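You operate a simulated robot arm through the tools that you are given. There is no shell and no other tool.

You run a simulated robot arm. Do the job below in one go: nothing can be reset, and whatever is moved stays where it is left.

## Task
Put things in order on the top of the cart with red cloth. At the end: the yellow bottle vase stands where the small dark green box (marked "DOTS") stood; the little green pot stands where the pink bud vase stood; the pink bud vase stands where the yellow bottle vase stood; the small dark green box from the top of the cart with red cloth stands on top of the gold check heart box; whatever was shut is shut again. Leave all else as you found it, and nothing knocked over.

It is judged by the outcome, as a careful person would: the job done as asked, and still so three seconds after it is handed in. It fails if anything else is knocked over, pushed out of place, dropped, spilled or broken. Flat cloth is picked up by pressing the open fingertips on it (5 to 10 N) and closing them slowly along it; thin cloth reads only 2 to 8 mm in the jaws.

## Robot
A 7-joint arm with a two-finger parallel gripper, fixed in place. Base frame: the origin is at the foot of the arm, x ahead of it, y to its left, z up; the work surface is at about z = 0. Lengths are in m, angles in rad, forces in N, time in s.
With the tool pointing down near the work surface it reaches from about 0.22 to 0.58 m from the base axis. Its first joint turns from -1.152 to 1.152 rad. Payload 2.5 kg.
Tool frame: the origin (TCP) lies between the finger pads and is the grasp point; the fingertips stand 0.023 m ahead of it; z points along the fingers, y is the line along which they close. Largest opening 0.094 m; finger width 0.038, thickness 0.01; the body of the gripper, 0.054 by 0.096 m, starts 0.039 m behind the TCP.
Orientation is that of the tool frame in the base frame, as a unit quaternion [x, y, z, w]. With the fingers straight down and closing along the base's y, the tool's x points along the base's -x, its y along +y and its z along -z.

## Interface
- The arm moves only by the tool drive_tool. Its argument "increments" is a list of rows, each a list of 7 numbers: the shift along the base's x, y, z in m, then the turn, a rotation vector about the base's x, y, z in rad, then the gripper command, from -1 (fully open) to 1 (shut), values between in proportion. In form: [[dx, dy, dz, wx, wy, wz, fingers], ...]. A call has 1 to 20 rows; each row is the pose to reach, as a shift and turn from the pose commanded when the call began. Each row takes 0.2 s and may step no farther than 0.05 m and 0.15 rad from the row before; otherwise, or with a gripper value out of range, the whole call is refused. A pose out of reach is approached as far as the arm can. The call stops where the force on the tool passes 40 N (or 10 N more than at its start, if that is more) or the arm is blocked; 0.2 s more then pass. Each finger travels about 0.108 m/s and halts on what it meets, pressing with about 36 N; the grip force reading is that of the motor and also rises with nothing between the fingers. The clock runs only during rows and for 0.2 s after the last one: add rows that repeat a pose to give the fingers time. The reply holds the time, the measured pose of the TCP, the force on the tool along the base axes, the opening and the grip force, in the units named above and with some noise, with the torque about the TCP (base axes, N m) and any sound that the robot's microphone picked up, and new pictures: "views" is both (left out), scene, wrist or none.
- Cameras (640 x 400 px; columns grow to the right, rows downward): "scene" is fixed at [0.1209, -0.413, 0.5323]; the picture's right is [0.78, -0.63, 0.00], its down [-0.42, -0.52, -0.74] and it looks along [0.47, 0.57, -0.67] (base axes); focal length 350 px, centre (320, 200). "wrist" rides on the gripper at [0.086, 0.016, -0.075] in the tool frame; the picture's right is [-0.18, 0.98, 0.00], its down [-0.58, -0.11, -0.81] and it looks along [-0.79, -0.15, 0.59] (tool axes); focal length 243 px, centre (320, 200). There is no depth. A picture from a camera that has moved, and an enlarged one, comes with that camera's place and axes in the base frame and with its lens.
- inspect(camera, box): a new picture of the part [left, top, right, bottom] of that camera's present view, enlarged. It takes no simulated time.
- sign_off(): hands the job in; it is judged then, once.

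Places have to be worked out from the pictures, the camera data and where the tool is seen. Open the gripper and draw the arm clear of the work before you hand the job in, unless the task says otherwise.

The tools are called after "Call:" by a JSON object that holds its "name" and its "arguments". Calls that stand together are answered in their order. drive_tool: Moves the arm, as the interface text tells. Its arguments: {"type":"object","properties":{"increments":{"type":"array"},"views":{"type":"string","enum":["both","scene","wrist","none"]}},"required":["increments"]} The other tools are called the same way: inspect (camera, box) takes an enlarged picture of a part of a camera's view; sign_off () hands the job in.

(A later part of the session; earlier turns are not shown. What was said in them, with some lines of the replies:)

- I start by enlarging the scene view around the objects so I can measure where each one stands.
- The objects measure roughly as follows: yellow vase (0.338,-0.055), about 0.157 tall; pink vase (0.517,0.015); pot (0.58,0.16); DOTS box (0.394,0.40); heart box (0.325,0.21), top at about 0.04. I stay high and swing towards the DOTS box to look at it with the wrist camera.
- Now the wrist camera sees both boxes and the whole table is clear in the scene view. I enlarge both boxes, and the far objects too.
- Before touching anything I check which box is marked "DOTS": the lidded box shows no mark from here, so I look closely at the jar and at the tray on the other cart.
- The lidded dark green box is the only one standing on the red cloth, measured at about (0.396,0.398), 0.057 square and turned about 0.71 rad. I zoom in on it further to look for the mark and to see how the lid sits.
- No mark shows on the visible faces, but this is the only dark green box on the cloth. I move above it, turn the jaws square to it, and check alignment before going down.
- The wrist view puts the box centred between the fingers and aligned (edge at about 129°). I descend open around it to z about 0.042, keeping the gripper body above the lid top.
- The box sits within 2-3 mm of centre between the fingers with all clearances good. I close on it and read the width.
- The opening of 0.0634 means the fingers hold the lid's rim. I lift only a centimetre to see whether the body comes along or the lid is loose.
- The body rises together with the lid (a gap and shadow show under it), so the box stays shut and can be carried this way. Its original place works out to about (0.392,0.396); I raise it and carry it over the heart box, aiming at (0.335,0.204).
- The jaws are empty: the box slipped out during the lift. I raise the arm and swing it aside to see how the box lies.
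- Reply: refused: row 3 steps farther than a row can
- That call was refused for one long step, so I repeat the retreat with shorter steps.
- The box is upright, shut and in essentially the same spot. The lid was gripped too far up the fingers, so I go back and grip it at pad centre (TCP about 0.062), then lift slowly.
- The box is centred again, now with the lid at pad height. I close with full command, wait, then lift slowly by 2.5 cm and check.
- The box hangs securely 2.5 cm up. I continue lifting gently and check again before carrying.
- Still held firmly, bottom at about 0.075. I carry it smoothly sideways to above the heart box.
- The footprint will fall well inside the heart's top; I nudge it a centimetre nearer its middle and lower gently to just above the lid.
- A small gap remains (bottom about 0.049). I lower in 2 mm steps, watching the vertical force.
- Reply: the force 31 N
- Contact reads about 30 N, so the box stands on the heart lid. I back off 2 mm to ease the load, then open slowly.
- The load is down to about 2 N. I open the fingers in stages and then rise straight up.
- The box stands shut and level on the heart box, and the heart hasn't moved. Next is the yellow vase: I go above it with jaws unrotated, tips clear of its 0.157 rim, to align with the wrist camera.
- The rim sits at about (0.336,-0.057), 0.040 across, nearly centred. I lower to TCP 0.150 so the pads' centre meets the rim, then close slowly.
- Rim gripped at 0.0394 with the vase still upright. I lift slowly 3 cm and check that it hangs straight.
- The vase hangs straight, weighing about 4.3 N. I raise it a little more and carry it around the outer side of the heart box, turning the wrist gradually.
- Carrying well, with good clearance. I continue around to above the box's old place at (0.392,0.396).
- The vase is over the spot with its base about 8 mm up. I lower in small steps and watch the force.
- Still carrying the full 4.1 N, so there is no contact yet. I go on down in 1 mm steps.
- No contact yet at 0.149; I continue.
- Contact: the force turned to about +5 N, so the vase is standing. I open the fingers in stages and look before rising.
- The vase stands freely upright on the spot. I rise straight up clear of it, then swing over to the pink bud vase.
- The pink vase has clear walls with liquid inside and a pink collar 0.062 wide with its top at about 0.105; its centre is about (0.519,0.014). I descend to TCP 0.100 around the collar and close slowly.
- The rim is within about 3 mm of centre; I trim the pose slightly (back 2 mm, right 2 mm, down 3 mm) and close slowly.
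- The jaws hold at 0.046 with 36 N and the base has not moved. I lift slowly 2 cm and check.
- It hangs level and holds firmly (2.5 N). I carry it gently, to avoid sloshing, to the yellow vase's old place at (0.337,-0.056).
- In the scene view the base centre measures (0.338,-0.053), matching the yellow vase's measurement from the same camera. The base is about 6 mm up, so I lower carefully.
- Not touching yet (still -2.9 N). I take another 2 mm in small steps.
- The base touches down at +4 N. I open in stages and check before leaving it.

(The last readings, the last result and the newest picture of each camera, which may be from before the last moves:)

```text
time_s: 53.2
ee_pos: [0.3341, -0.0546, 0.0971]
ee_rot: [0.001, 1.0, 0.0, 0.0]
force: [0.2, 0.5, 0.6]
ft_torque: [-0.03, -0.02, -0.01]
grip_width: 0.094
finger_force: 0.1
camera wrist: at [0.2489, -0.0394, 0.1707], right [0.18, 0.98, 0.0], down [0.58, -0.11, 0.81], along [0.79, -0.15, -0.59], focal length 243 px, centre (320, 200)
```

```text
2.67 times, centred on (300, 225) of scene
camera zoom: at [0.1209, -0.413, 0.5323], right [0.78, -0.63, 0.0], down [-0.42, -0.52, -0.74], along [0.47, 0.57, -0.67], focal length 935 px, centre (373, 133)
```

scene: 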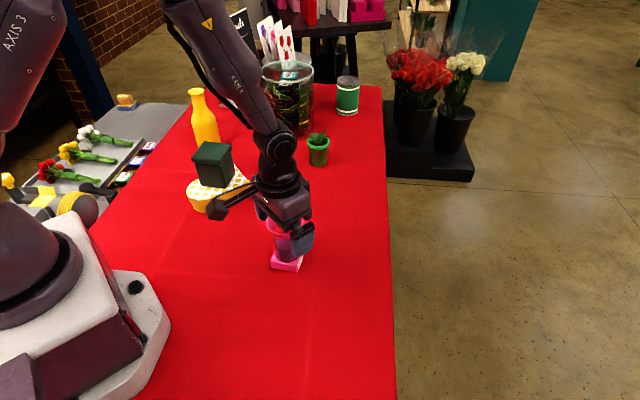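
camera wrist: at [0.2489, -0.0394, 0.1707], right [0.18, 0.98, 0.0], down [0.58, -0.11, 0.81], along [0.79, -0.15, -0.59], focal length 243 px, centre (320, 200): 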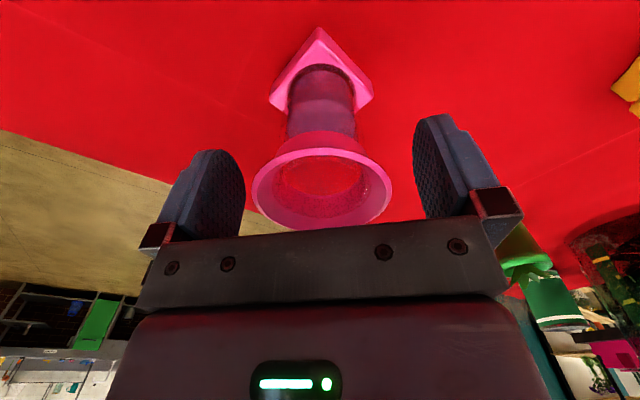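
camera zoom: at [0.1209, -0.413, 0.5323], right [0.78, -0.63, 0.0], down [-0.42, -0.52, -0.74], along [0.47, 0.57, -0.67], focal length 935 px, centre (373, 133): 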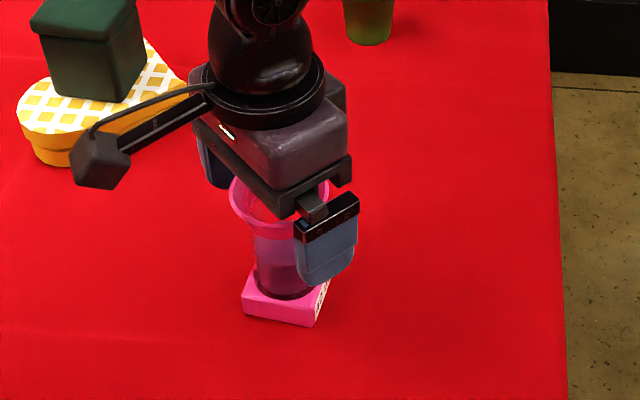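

The pink vase stands free and upright. I rise straight up and go towards the pot to look at it from above and just short of it.

Call:
{"name": "drive_tool", "arguments": {"increments": [[0, 0, 0.02, 0, 0, 0, -1], [0, 0, 0.06, 0, 0, 0, -1], [0, 0, 0.1, 0, 0, 0, -1], [0, 0, 0.124, 0, 0, 0, -1], [0.025, 0.03, 0.124, 0, 0, 0.05, -1], [0.055, 0.065, 0.124, 0, 0, 0.1, -1], [0.085, 0.1, 0.124, 0, 0, 0.15, -1], [0.115, 0.135, 0.12, 0, 0, 0.2, -1], [0.143, 0.167, 0.112, 0, 0, 0.24, -1], [0.167, 0.195, 0.104, 0, 0, 0.27, -1]]}}

Call:
{"name": "inspect", "arguments": {"camera": "scene", "box": [220, 150, 380, 300]}}

Call:
{"name": "inspect", "arguments": {"camera": "wrist", "box": [200, 0, 440, 200]}}

Call:
{"name": "inspect", "arguments": {"camera": "scene", "box": [280, 110, 360, 180]}}

```text
time_s: 55.4
ee_pos: [0.501, 0.1399, 0.1993]
ee_rot: [-0.134, 0.991, 0.0, 0.0]
force: [0.0, -0.4, 0.5]
ft_torque: [0.06, -0.02, 0.01]
grip_width: 0.094
finger_force: 0.0
camera wrist: at [0.414, 0.1318, 0.2728], right [-0.08, 1.0, 0.0], down [0.59, 0.05, 0.81], along [0.8, 0.07, -0.59], focal length 243 px, centre (320, 200)
```

scene: 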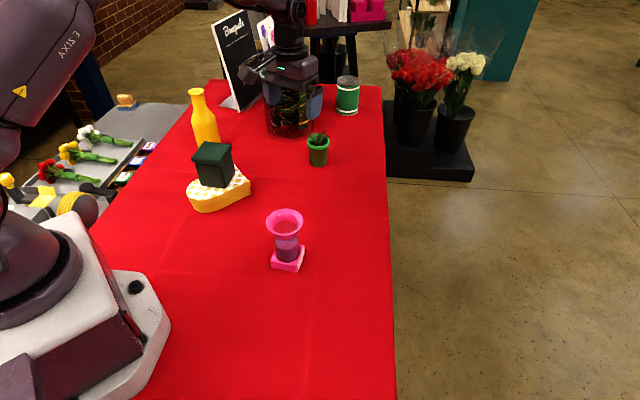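
wrist: 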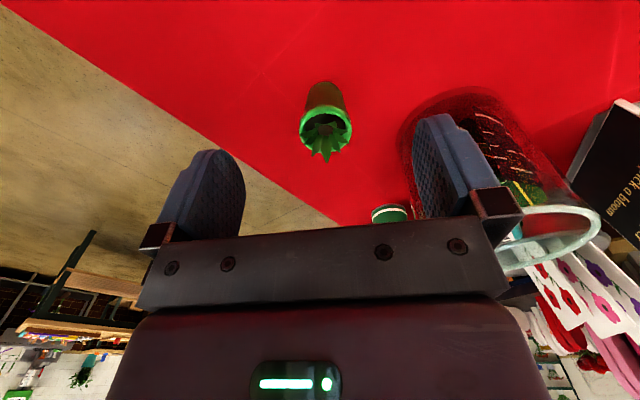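

```text
2.67 times, centred on (300, 225) of scene
camera zoom: at [0.1209, -0.413, 0.5323], right [0.78, -0.63, 0.0], down [-0.42, -0.52, -0.74], along [0.47, 0.57, -0.67], focal length 935 px, centre (373, 133)
```

zoom: 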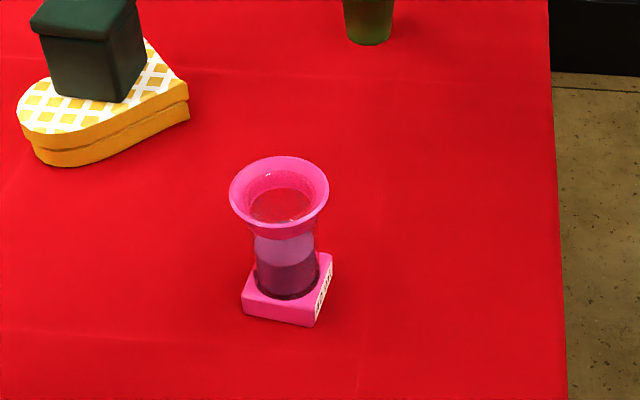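

```text
2.00 times, centred on (320, 100) of wrist
camera zoom: at [0.414, 0.1318, 0.2728], right [-0.08, 1.0, 0.0], down [0.59, 0.05, 0.81], along [0.8, 0.07, -0.59], focal length 485 px, centre (320, 400)
```

zoom: 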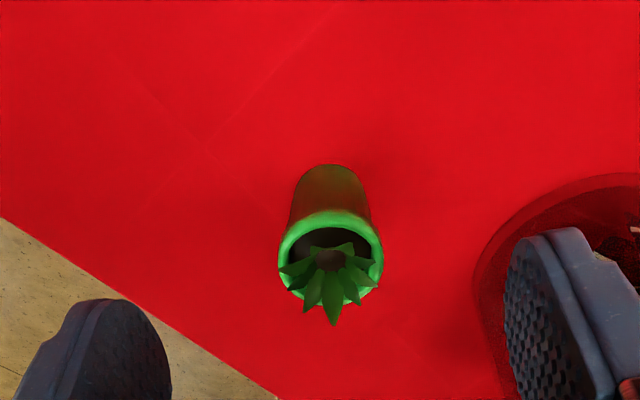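

```text
5.71 times, centred on (320, 145) of scene
camera zoom: at [0.1209, -0.413, 0.5323], right [0.78, -0.63, 0.0], down [-0.42, -0.52, -0.74], along [0.47, 0.57, -0.67], focal length 2003 px, centre (320, 514)
```

zoom: 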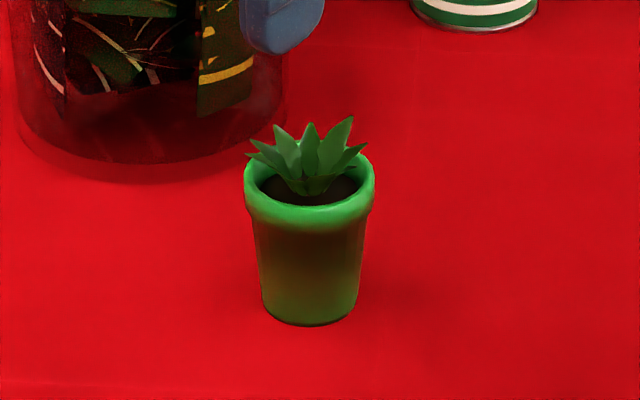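

The pink vase looks right in its new place. The pot is at about (0.580,0.154), rim 0.056 wide at 0.057, at the edge of reach; so I tilt the tool outward 0.35 rad and hover above it to check.

Call:
{"name": "drive_tool", "arguments": {"increments": [[0.015, 0.0025, 0, 0.031, -0.1124, 0, -1], [0.035, 0.006, -0.01, 0.062, -0.2249, 0, -1], [0.058, 0.01, -0.025, 0.0933, -0.3373, 0, -1], [0.08, 0.014, -0.045, 0.0933, -0.3373, 0, -1], [0.08, 0.014, -0.055, 0.0933, -0.3373, 0, -1]]}}

Call:
{"name": "inspect", "arguments": {"camera": "wrist", "box": [200, 50, 440, 250]}}

Call:
{"name": "inspect", "arguments": {"camera": "scene", "box": [250, 70, 390, 190]}}

```text
time_s: 56.6
ee_pos: [0.5804, 0.1543, 0.1459]
ee_rot: [-0.132, 0.976, 0.023, 0.173]
force: [0.6, -0.6, -0.7]
ft_torque: [0.02, 0.01, 0.02]
grip_width: 0.0937
finger_force: 0.1
camera wrist: at [0.475, 0.1399, 0.1851], right [-0.1, 0.99, 0.06], down [0.29, -0.03, 0.96], along [0.95, 0.11, -0.28], focal length 243 px, centre (320, 200)
```

scene: 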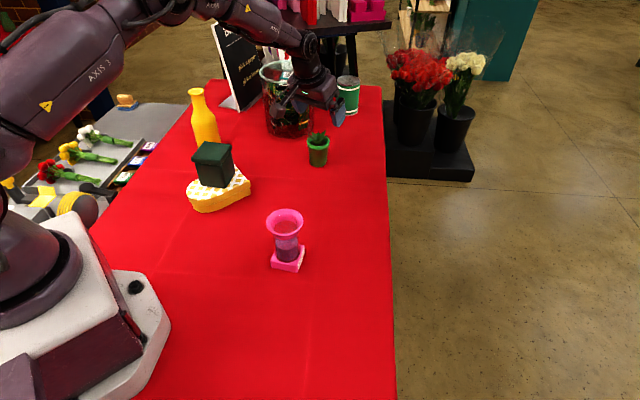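
wrist: 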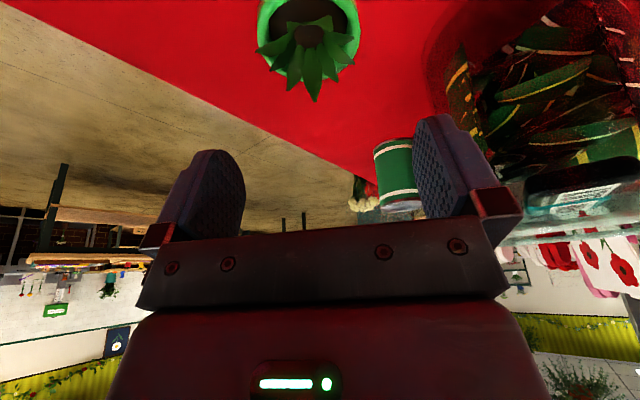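

```text
2.00 times, centred on (320, 150) of wrist
camera zoom: at [0.475, 0.1399, 0.1851], right [-0.1, 0.99, 0.06], down [0.29, -0.03, 0.96], along [0.95, 0.11, -0.28], focal length 485 px, centre (320, 300)
```

zoom: 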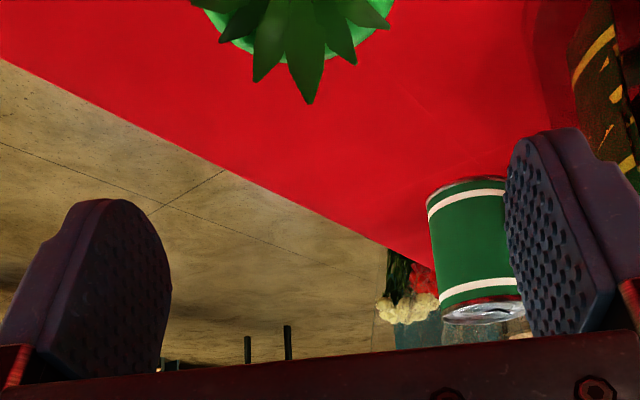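

```text
3.33 times, centred on (320, 130) of scene
camera zoom: at [0.1209, -0.413, 0.5323], right [0.78, -0.63, 0.0], down [-0.42, -0.52, -0.74], along [0.47, 0.57, -0.67], focal length 1168 px, centre (320, 433)
```

zoom: 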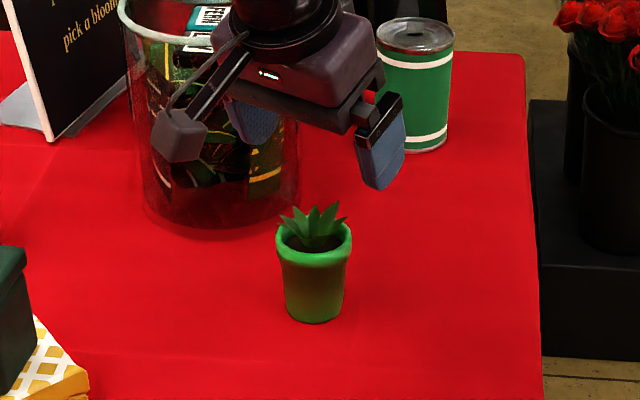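

The tilted pose is reached exactly and the pot lies centred between the fingers, with the jar well to the side. I descend to TCP 0.060, keeping the palm above the leaves.

Call:
{"name": "drive_tool", "arguments": {"increments": [[0, -0.001, -0.025, 0, 0, 0, -1], [0, -0.001, -0.05, 0, 0, 0, -1], [0, -0.001, -0.07, 0, 0, 0, -1], [0, -0.001, -0.083, 0, 0, 0, -1]]}}

Call:
{"name": "inspect", "arguments": {"camera": "wrist", "box": [200, 50, 440, 250]}}

Call:
{"name": "inspect", "arguments": {"camera": "scene", "box": [270, 90, 370, 180]}}

```text
time_s: 57.6
ee_pos: [0.5824, 0.153, 0.0614]
ee_rot: [-0.133, 0.976, 0.024, 0.173]
force: [0.5, 1.1, 0.1]
ft_torque: [-0.02, -0.01, 0.02]
grip_width: 0.0939
finger_force: 0.1
camera wrist: at [0.4758, 0.1402, 0.1012], right [-0.1, 0.99, 0.06], down [0.29, -0.03, 0.96], along [0.95, 0.11, -0.28], focal length 243 px, centre (320, 200)
```

scene: 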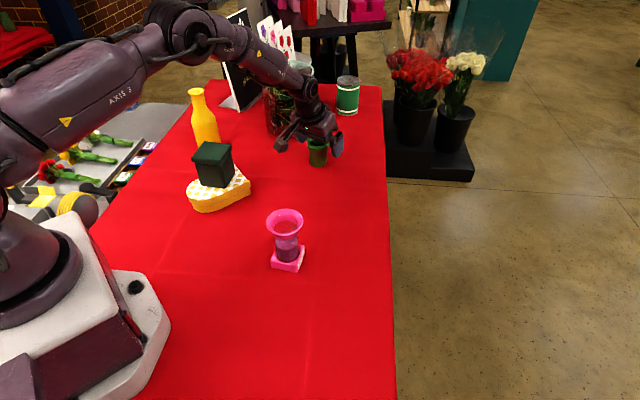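
wrist: 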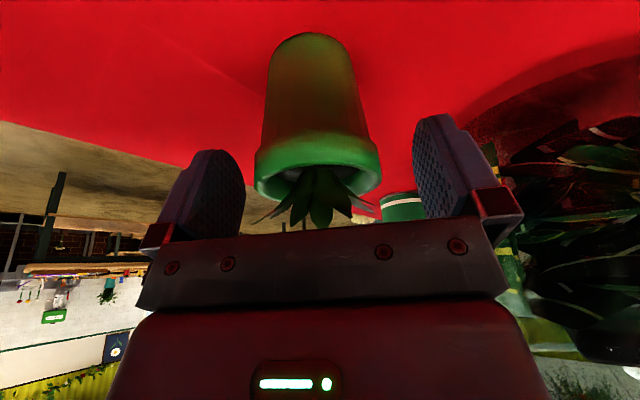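

```text
2.00 times, centred on (320, 150) of wrist
camera zoom: at [0.4758, 0.1402, 0.1012], right [-0.1, 0.99, 0.06], down [0.29, -0.03, 0.96], along [0.95, 0.11, -0.28], focal length 485 px, centre (320, 300)
```

zoom: 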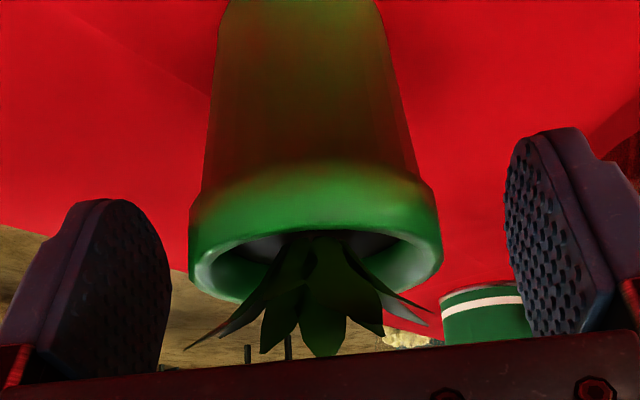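

```text
4.44 times, centred on (320, 135) of scene
camera zoom: at [0.1209, -0.413, 0.5323], right [0.78, -0.63, 0.0], down [-0.42, -0.52, -0.74], along [0.47, 0.57, -0.67], focal length 1558 px, centre (320, 489)
```

zoom: 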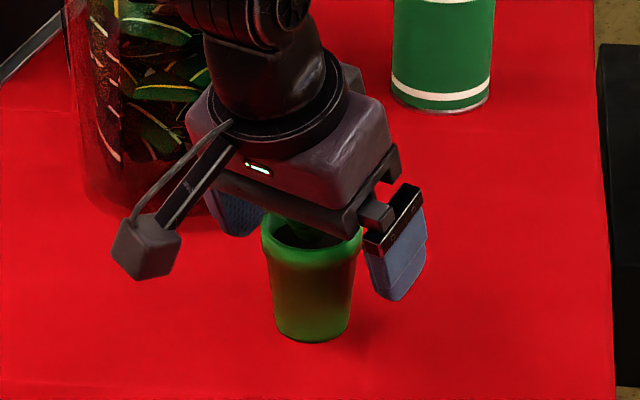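

The pot's rim is centred between the pads within a couple of millimetres and the leaves clear the palm. I close slowly.

Call:
{"name": "drive_tool", "arguments": {"increments": [[0, 0, 0, 0, 0, 0, -0.6], [0, 0, 0, 0, 0, 0, -0.4], [0, 0, 0, 0, 0, 0, -0.3], [0, 0, 0, 0, 0, 0, -0.2], [0, 0, 0, 0, 0, 0, 0], [0, 0, 0, 0, 0, 0, 0.5], [0, 0, 0, 0, 0, 0, 1]]}}

Call:
{"name": "inspect", "arguments": {"camera": "scene", "box": [270, 90, 370, 180]}}

```text
time_s: 59.2
ee_pos: [0.5822, 0.1534, 0.0616]
ee_rot: [-0.132, 0.976, 0.022, 0.173]
force: [-0.1, 0.5, -0.1]
ft_torque: [-0.01, 0.0, 0.03]
grip_width: 0.0554
finger_force: 36.3
camera wrist: at [0.4757, 0.1402, 0.1014], right [-0.1, 0.99, 0.06], down [0.29, -0.03, 0.96], along [0.95, 0.11, -0.28], focal length 243 px, centre (320, 200)
```

scene: 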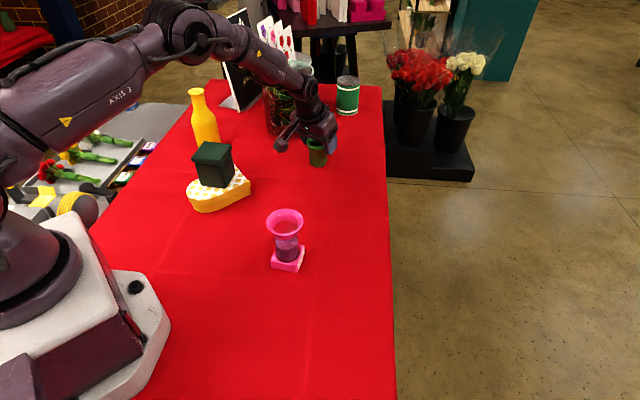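
wrist: 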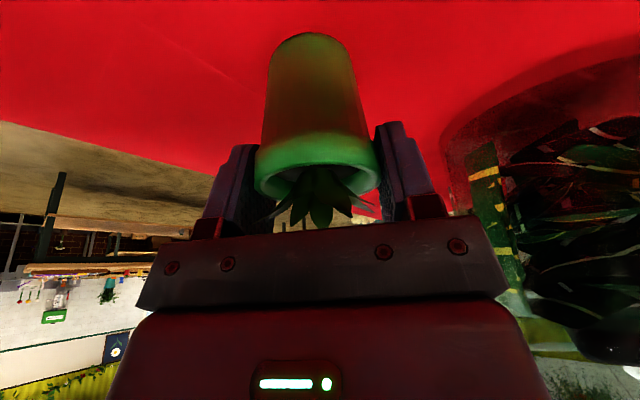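

```text
4.44 times, centred on (320, 135) of scene
camera zoom: at [0.1209, -0.413, 0.5323], right [0.78, -0.63, 0.0], down [-0.42, -0.52, -0.74], along [0.47, 0.57, -0.67], focal length 1558 px, centre (320, 489)
```

zoom: 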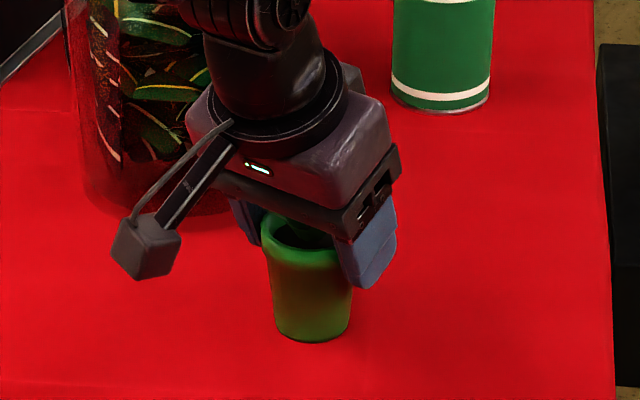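

Gripped at 0.0554, pot still upright. I lift slowly 2 cm and check.

Call:
{"name": "drive_tool", "arguments": {"increments": [[0, 0, 0.002, 0, 0, 0, 1], [0, 0, 0.005, 0, 0, 0, 1], [0, 0, 0.009, 0, 0, 0, 1], [0, 0, 0.014, 0, 0, 0, 1], [0, 0, 0.02, 0, 0, 0, 1], [0, 0, 0.025, 0, 0, 0, 1]]}}

Call:
{"name": "inspect", "arguments": {"camera": "scene", "box": [270, 90, 370, 180]}}

```text
time_s: 60.6
ee_pos: [0.5808, 0.1522, 0.0868]
ee_rot: [-0.132, 0.976, 0.024, 0.172]
force: [-1.2, -0.6, -3.4]
ft_torque: [0.0, -0.02, -0.01]
grip_width: 0.0554
finger_force: 35.9
camera wrist: at [0.4741, 0.139, 0.1266], right [-0.1, 0.99, 0.06], down [0.29, -0.03, 0.96], along [0.95, 0.11, -0.28], focal length 243 px, centre (320, 200)
```

scene: 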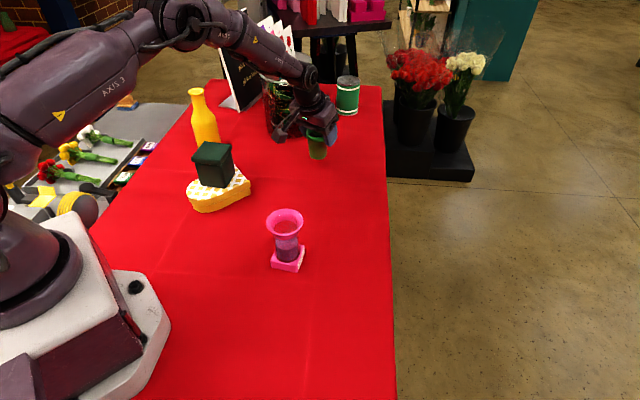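
wrist: 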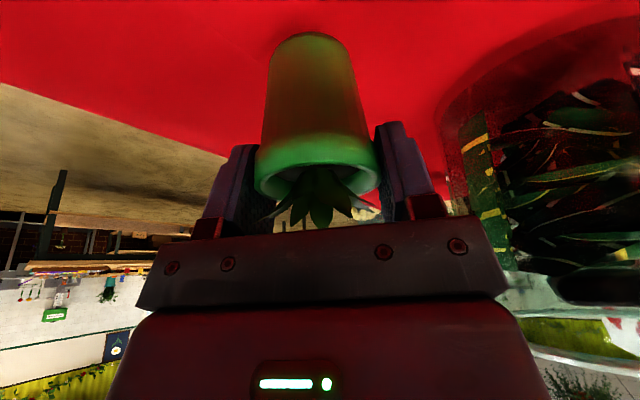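

```text
4.44 times, centred on (320, 135) of scene
camera zoom: at [0.1209, -0.413, 0.5323], right [0.78, -0.63, 0.0], down [-0.42, -0.52, -0.74], along [0.47, 0.57, -0.67], focal length 1558 px, centre (320, 489)
```

zoom: 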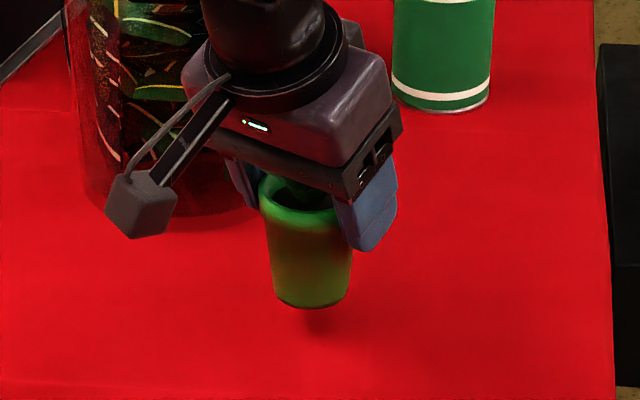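

The pot hangs level (3.4 N). I carry it, keeping the same tilt, to the pink vase's old place: a shift of (-0.059,-0.1405).

Call:
{"name": "drive_tool", "arguments": {"increments": [[-0.001, -0.003, 0.003, 0, 0, 0, 1], [-0.004, -0.01, 0.005, 0, 0, 0, 1], [-0.009, -0.021, 0.005, 0, 0, 0, 1], [-0.015, -0.036, 0.005, 0, 0, 0, 1], [-0.022, -0.052, 0.005, 0, 0, 0, 1], [-0.029, -0.069, 0.005, 0, 0, 0, 1], [-0.036, -0.086, 0.005, 0, 0, 0, 1], [-0.043, -0.103, 0.005, 0, 0, 0, 1], [-0.049, -0.118, 0.005, 0, 0, 0, 1], [-0.054, -0.13, 0.004, 0, 0, 0, 1], [-0.057, -0.137, 0, 0, 0, 0, 1], [-0.059, -0.1405, -0.007, 0, 0, 0, 1], [-0.059, -0.1405, -0.014, 0, 0, 0, 1], [-0.059, -0.1405, -0.019, 0, 0, 0, 1]]}}

Call:
{"name": "inspect", "arguments": {"camera": "scene", "box": [290, 110, 390, 220]}}

```text
time_s: 63.6
ee_pos: [0.5241, 0.0126, 0.0687]
ee_rot: [-0.133, 0.976, 0.024, 0.172]
force: [-0.1, 0.2, -2.6]
ft_torque: [-0.03, 0.0, -0.02]
grip_width: 0.0549
finger_force: 35.6
camera wrist: at [0.4167, -0.0011, 0.1074], right [-0.1, 0.99, 0.06], down [0.29, -0.03, 0.96], along [0.95, 0.11, -0.28], focal length 243 px, centre (320, 200)
```

scene: 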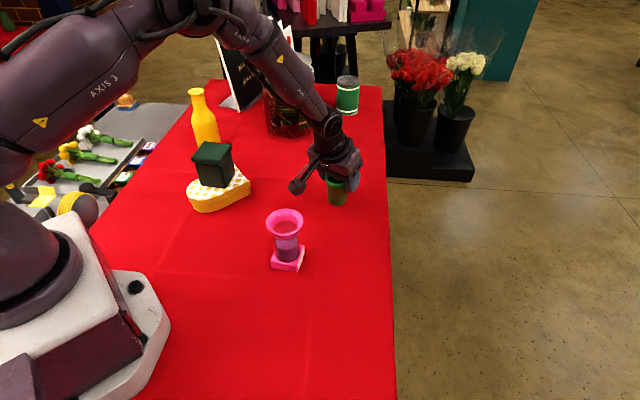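
wrist: 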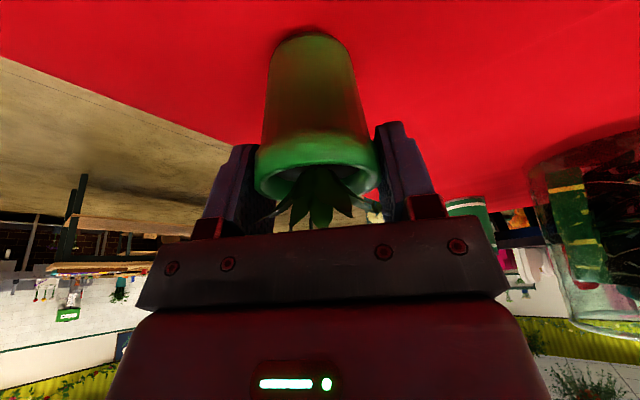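

```text
3.64 times, centred on (340, 165) of scene
camera zoom: at [0.1209, -0.413, 0.5323], right [0.78, -0.63, 0.0], down [-0.42, -0.52, -0.74], along [0.47, 0.57, -0.67], focal length 1274 px, centre (247, 327)
```

zoom: 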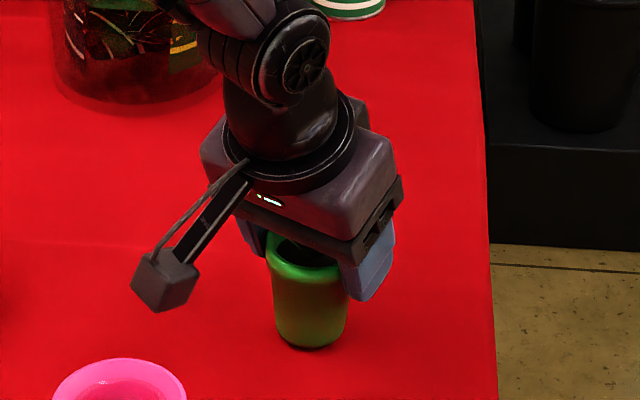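

By the same camera the pot's base measures (0.519,0.014), right on the pink vase's old place. The base is about 6 mm up; I lower carefully.

Call:
{"name": "drive_tool", "arguments": {"increments": [[0, 0, -0.002, 0, 0, 0, 1], [0, 0, -0.004, 0, 0, 0, 1], [0, 0, -0.005, 0, 0, 0, 1]], "views": "none"}}

```text
time_s: 64.4
ee_pos: [0.5233, 0.0121, 0.0631]
ee_rot: [-0.133, 0.976, 0.024, 0.173]
force: [0.0, 0.1, -3.1]
ft_torque: [-0.03, -0.05, 0.02]
grip_width: 0.0551
finger_force: 36.3
```

Still hanging at -3.1 N. I take two more 1 mm steps.

Call:
{"name": "drive_tool", "arguments": {"increments": [[0, 0, -0.001, 0, 0, 0, 1], [0, 0, -0.002, 0, 0, 0, 1]], "views": "none"}}

```text
time_s: 65.0
ee_pos: [0.5238, 0.0112, 0.0624]
ee_rot: [-0.132, 0.976, 0.023, 0.173]
force: [-5.0, -0.2, 6.4]
ft_torque: [-0.04, 0.41, 0.08]
grip_width: 0.0552
finger_force: 36.1
```

The pot is down (+6 N). I open in stages and look.

Call:
{"name": "drive_tool", "arguments": {"increments": [[0, 0, 0, 0, 0, 0, -0.15], [0, 0, 0, 0, 0, 0, -0.3], [0, 0, 0, 0, 0, 0, -0.6], [0, 0, 0, 0, 0, 0, -1], [0, 0, 0, 0, 0, 0, -1]]}}

Call:
{"name": "inspect", "arguments": {"camera": "scene", "box": [290, 110, 390, 220]}}

```text
time_s: 66.2
ee_pos: [0.5223, 0.0128, 0.0621]
ee_rot: [-0.131, 0.976, 0.024, 0.173]
force: [-0.7, 0.6, 0.0]
ft_torque: [-0.01, 0.02, 0.02]
grip_width: 0.0939
finger_force: 0.0
camera wrist: at [0.4166, -0.0013, 0.1008], right [-0.1, 0.99, 0.06], down [0.29, -0.03, 0.96], along [0.95, 0.11, -0.28], focal length 243 px, centre (320, 200)
```

scene: 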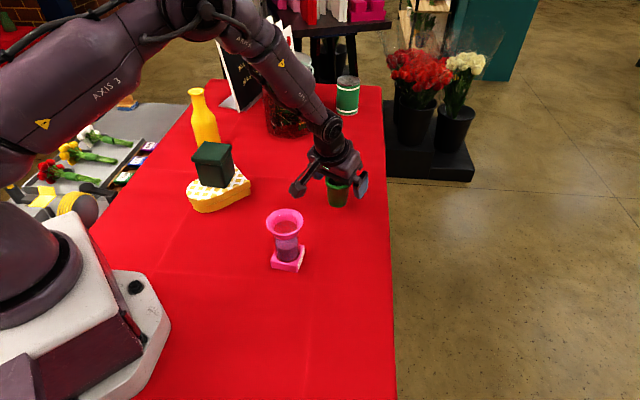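
wrist: 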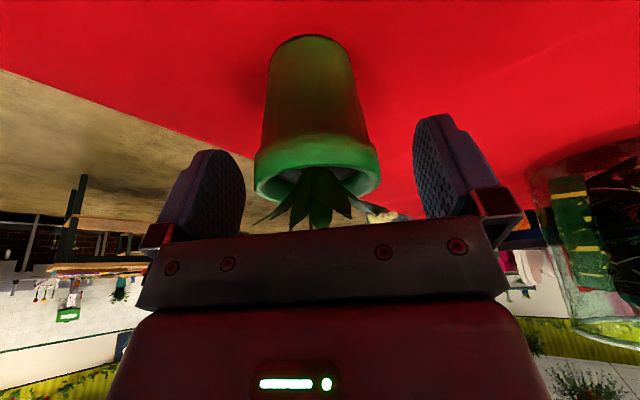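

```text
3.64 times, centred on (340, 165) of scene
camera zoom: at [0.1209, -0.413, 0.5323], right [0.78, -0.63, 0.0], down [-0.42, -0.52, -0.74], along [0.47, 0.57, -0.67], focal length 1274 px, centre (247, 327)
```

zoom: 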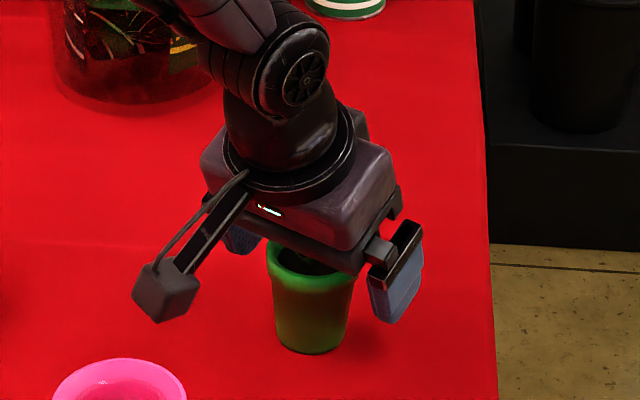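

The pot stands free. I rise straight up, level the tool and draw the arm back and high to view everything.

Call:
{"name": "drive_tool", "arguments": {"increments": [[0, 0, 0.025, 0, 0, 0, -1], [0, 0, 0.065, 0, 0, 0, -1], [0, 0, 0.105, 0, 0, 0, -1], [0, 0, 0.145, 0, 0, 0, -1], [-0.02, 0, 0.175, -0.031, 0.1124, 0, -1], [-0.045, 0.005, 0.195, -0.062, 0.2249, 0, -1], [-0.07, 0.01, 0.215, -0.0933, 0.3373, 0, -1], [-0.11, 0.02, 0.225, -0.0933, 0.3373, 0, -1], [-0.15, 0.03, 0.23, -0.0933, 0.3373, 0, -1], [-0.19, 0.03, 0.235, -0.0933, 0.3373, 0, -1]]}}

Call:
{"name": "inspect", "arguments": {"camera": "scene", "box": [160, 60, 280, 220]}}

Call:
{"name": "inspect", "arguments": {"camera": "scene", "box": [250, 50, 400, 290]}}

```text
time_s: 68.4
ee_pos: [0.3283, 0.0431, 0.2931]
ee_rot: [-0.134, 0.991, 0.0, 0.0]
force: [0.6, 0.3, 0.3]
ft_torque: [-0.02, -0.01, 0.05]
grip_width: 0.0939
finger_force: 0.0
camera wrist: at [0.242, 0.0355, 0.3671], right [-0.08, 1.0, 0.0], down [0.59, 0.05, 0.81], along [0.8, 0.07, -0.59], focal length 243 px, centre (320, 200)
```

scene: 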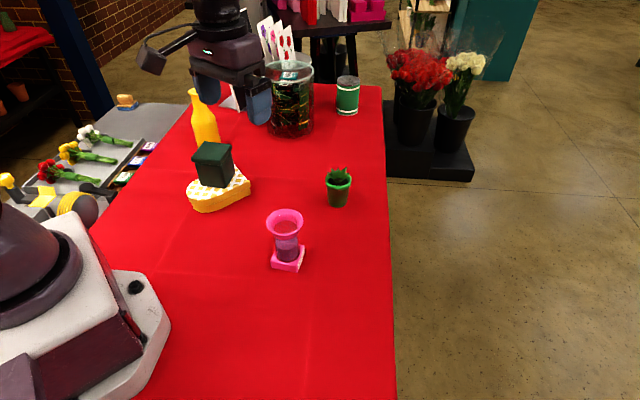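
wrist: 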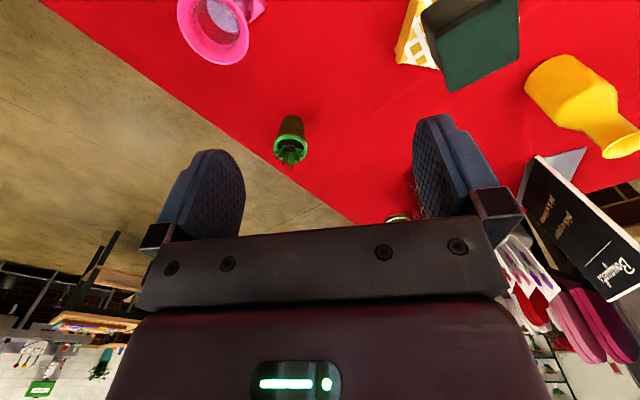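

```text
2.50 times, centred on (220, 140) of scene
camera zoom: at [0.1209, -0.413, 0.5323], right [0.78, -0.63, 0.0], down [-0.42, -0.52, -0.74], along [0.47, 0.57, -0.67], focal length 876 px, centre (570, 350)
```

zoom: 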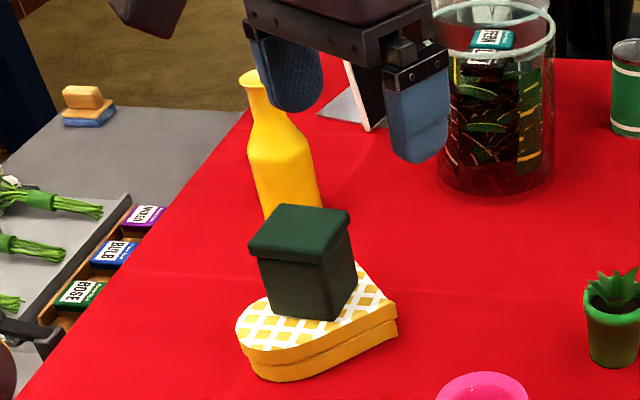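

```text
1.67 times, centred on (325, 170) of scene
camera zoom: at [0.1209, -0.413, 0.5323], right [0.78, -0.63, 0.0], down [-0.42, -0.52, -0.74], along [0.47, 0.57, -0.67], focal length 584 px, centre (312, 250)
```

zoom: 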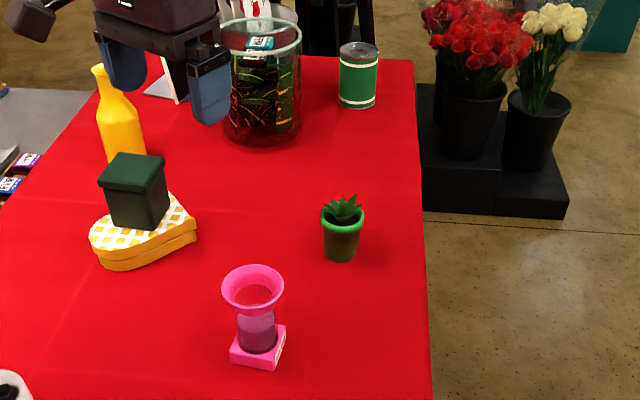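

Everything stands as asked and nothing else has moved. Before handing in, I look at the carried box's far side for its "DOTS" mark, keeping well above all objects.

Call:
{"name": "drive_tool", "arguments": {"increments": [[0, 0.029, 0.005, 0, 0, -0.12, -1], [0, 0.058, 0.01, 0, 0, -0.24, -1], [0, 0.087, 0.015, 0, 0, -0.36, -1], [0, 0.116, 0.015, 0, 0, -0.48, -1], [0, 0.145, 0.015, 0, 0, -0.6, -1], [0, 0.174, 0.015, 0, 0, -0.72, -1], [0, 0.203, 0.015, 0, 0, -0.84, -1], [0, 0.232, 0.015, 0, 0, -0.96, -1], [0, 0.261, 0.015, 0, 0, -1.08, -1], [0, 0.287, 0.015, 0, 0, -1.2, -1]]}}

Call:
{"name": "inspect", "arguments": {"camera": "wrist", "box": [200, 0, 440, 200]}}

```text
time_s: 70.6
ee_pos: [0.334, 0.328, 0.3092]
ee_rot: [0.45, 0.893, 0.0, 0.0]
force: [-0.1, -0.1, -0.1]
ft_torque: [0.02, -0.02, -0.01]
grip_width: 0.0942
finger_force: 0.0
camera wrist: at [0.2962, 0.4064, 0.3826], right [0.9, 0.44, 0.0], down [0.26, -0.53, 0.81], along [0.35, -0.73, -0.59], focal length 243 px, centre (320, 200)
```

scene: 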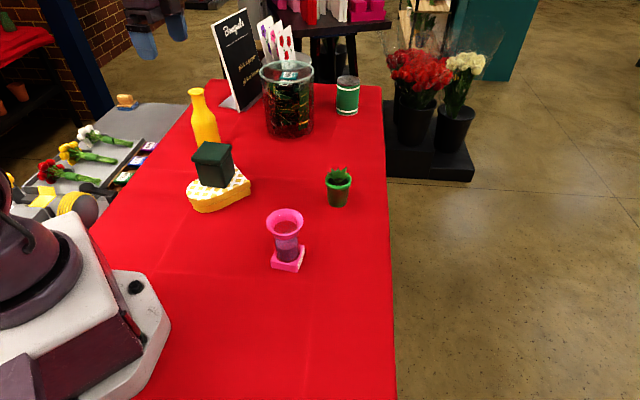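
wrist: 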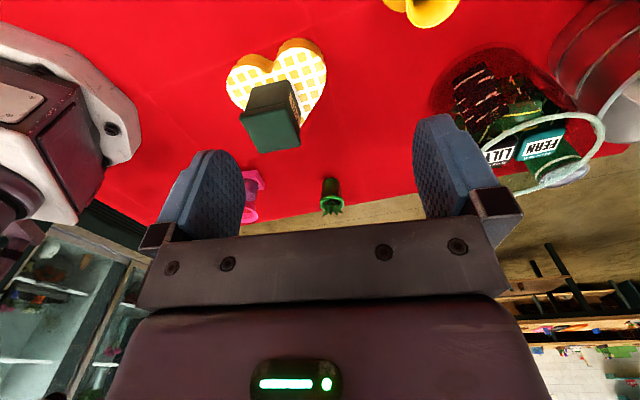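

```text
2.00 times, centred on (320, 100) of wrist
camera zoom: at [0.2962, 0.4064, 0.3826], right [0.9, 0.44, 0.0], down [0.26, -0.53, 0.81], along [0.35, -0.73, -0.59], focal length 485 px, centre (320, 400)
```

zoom: 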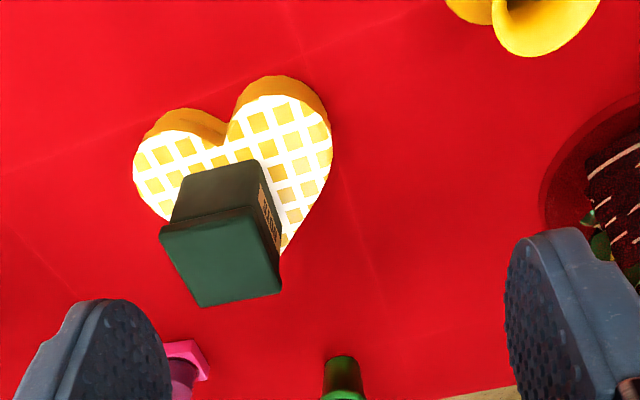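

A label is visible on the box's far face, and the jar only holds LILY and FERN tins. I zoom in on the label.

Call:
{"name": "inspect", "arguments": {"camera": "wrist", "box": [275, 75, 315, 130]}}

Call:
{"name": "inspect", "arguments": {"camera": "scene", "box": [160, 70, 280, 220]}}

```text
7.27 times, centred on (295, 102) of wrist
camera zoom: at [0.2962, 0.4064, 0.3826], right [0.9, 0.44, 0.0], down [0.26, -0.53, 0.81], along [0.35, -0.73, -0.59], focal length 1764 px, centre (502, 909)
```

zoom: 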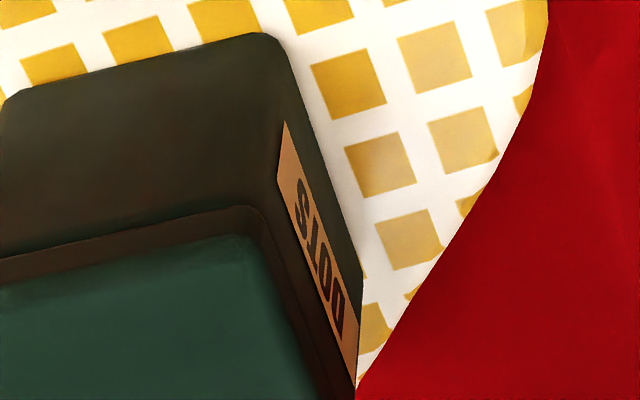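

```text
2.67 times, centred on (220, 145) of scene
camera zoom: at [0.1209, -0.413, 0.5323], right [0.78, -0.63, 0.0], down [-0.42, -0.52, -0.74], along [0.47, 0.57, -0.67], focal length 935 px, centre (587, 347)
```

zoom: 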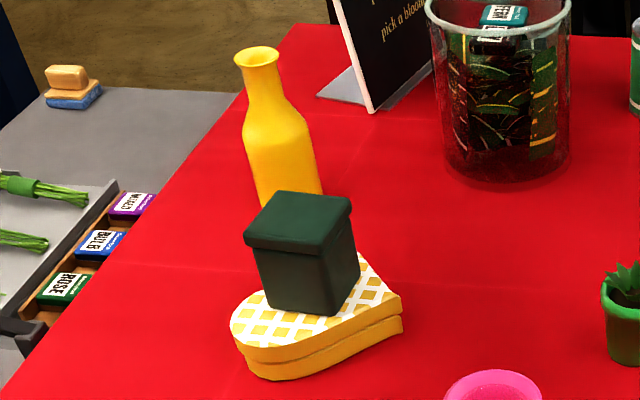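

The label reads "DOTS", so it is the right box. It is shut and stands level on the heart box, and all the other pieces are upright in their places. The gripper is open and the arm is clear and high, so I hand the job in.

Call:
{"name": "sign_off", "arguments": {}}

```text
The job is handed in.
```

The job is done and handed in. In the last pictures, everything stands upright where you asked:

- **Yellow bottle vase:** it stands where the "DOTS" box was.
- **Little green pot:** it stands where the pink bud vase was.
- **Pink bud vase:** it stands where the yellow bottle vase was, with its liquid still inside.
- **Dark green box:** it stands shut on top of the gold check heart box. I checked its label from the far side, and it reads "DOTS".

**Slip on the first lift:** the box slipped out of the fingers and dropped a short way back onto its old spot. It stayed upright and shut, and the second lift held. Nothing else was knocked over, and I saw nothing else moved.

The new positions match the old ones to within about 5 mm as measured from the cameras. The gripper is open, and the arm is high and clear of the table.
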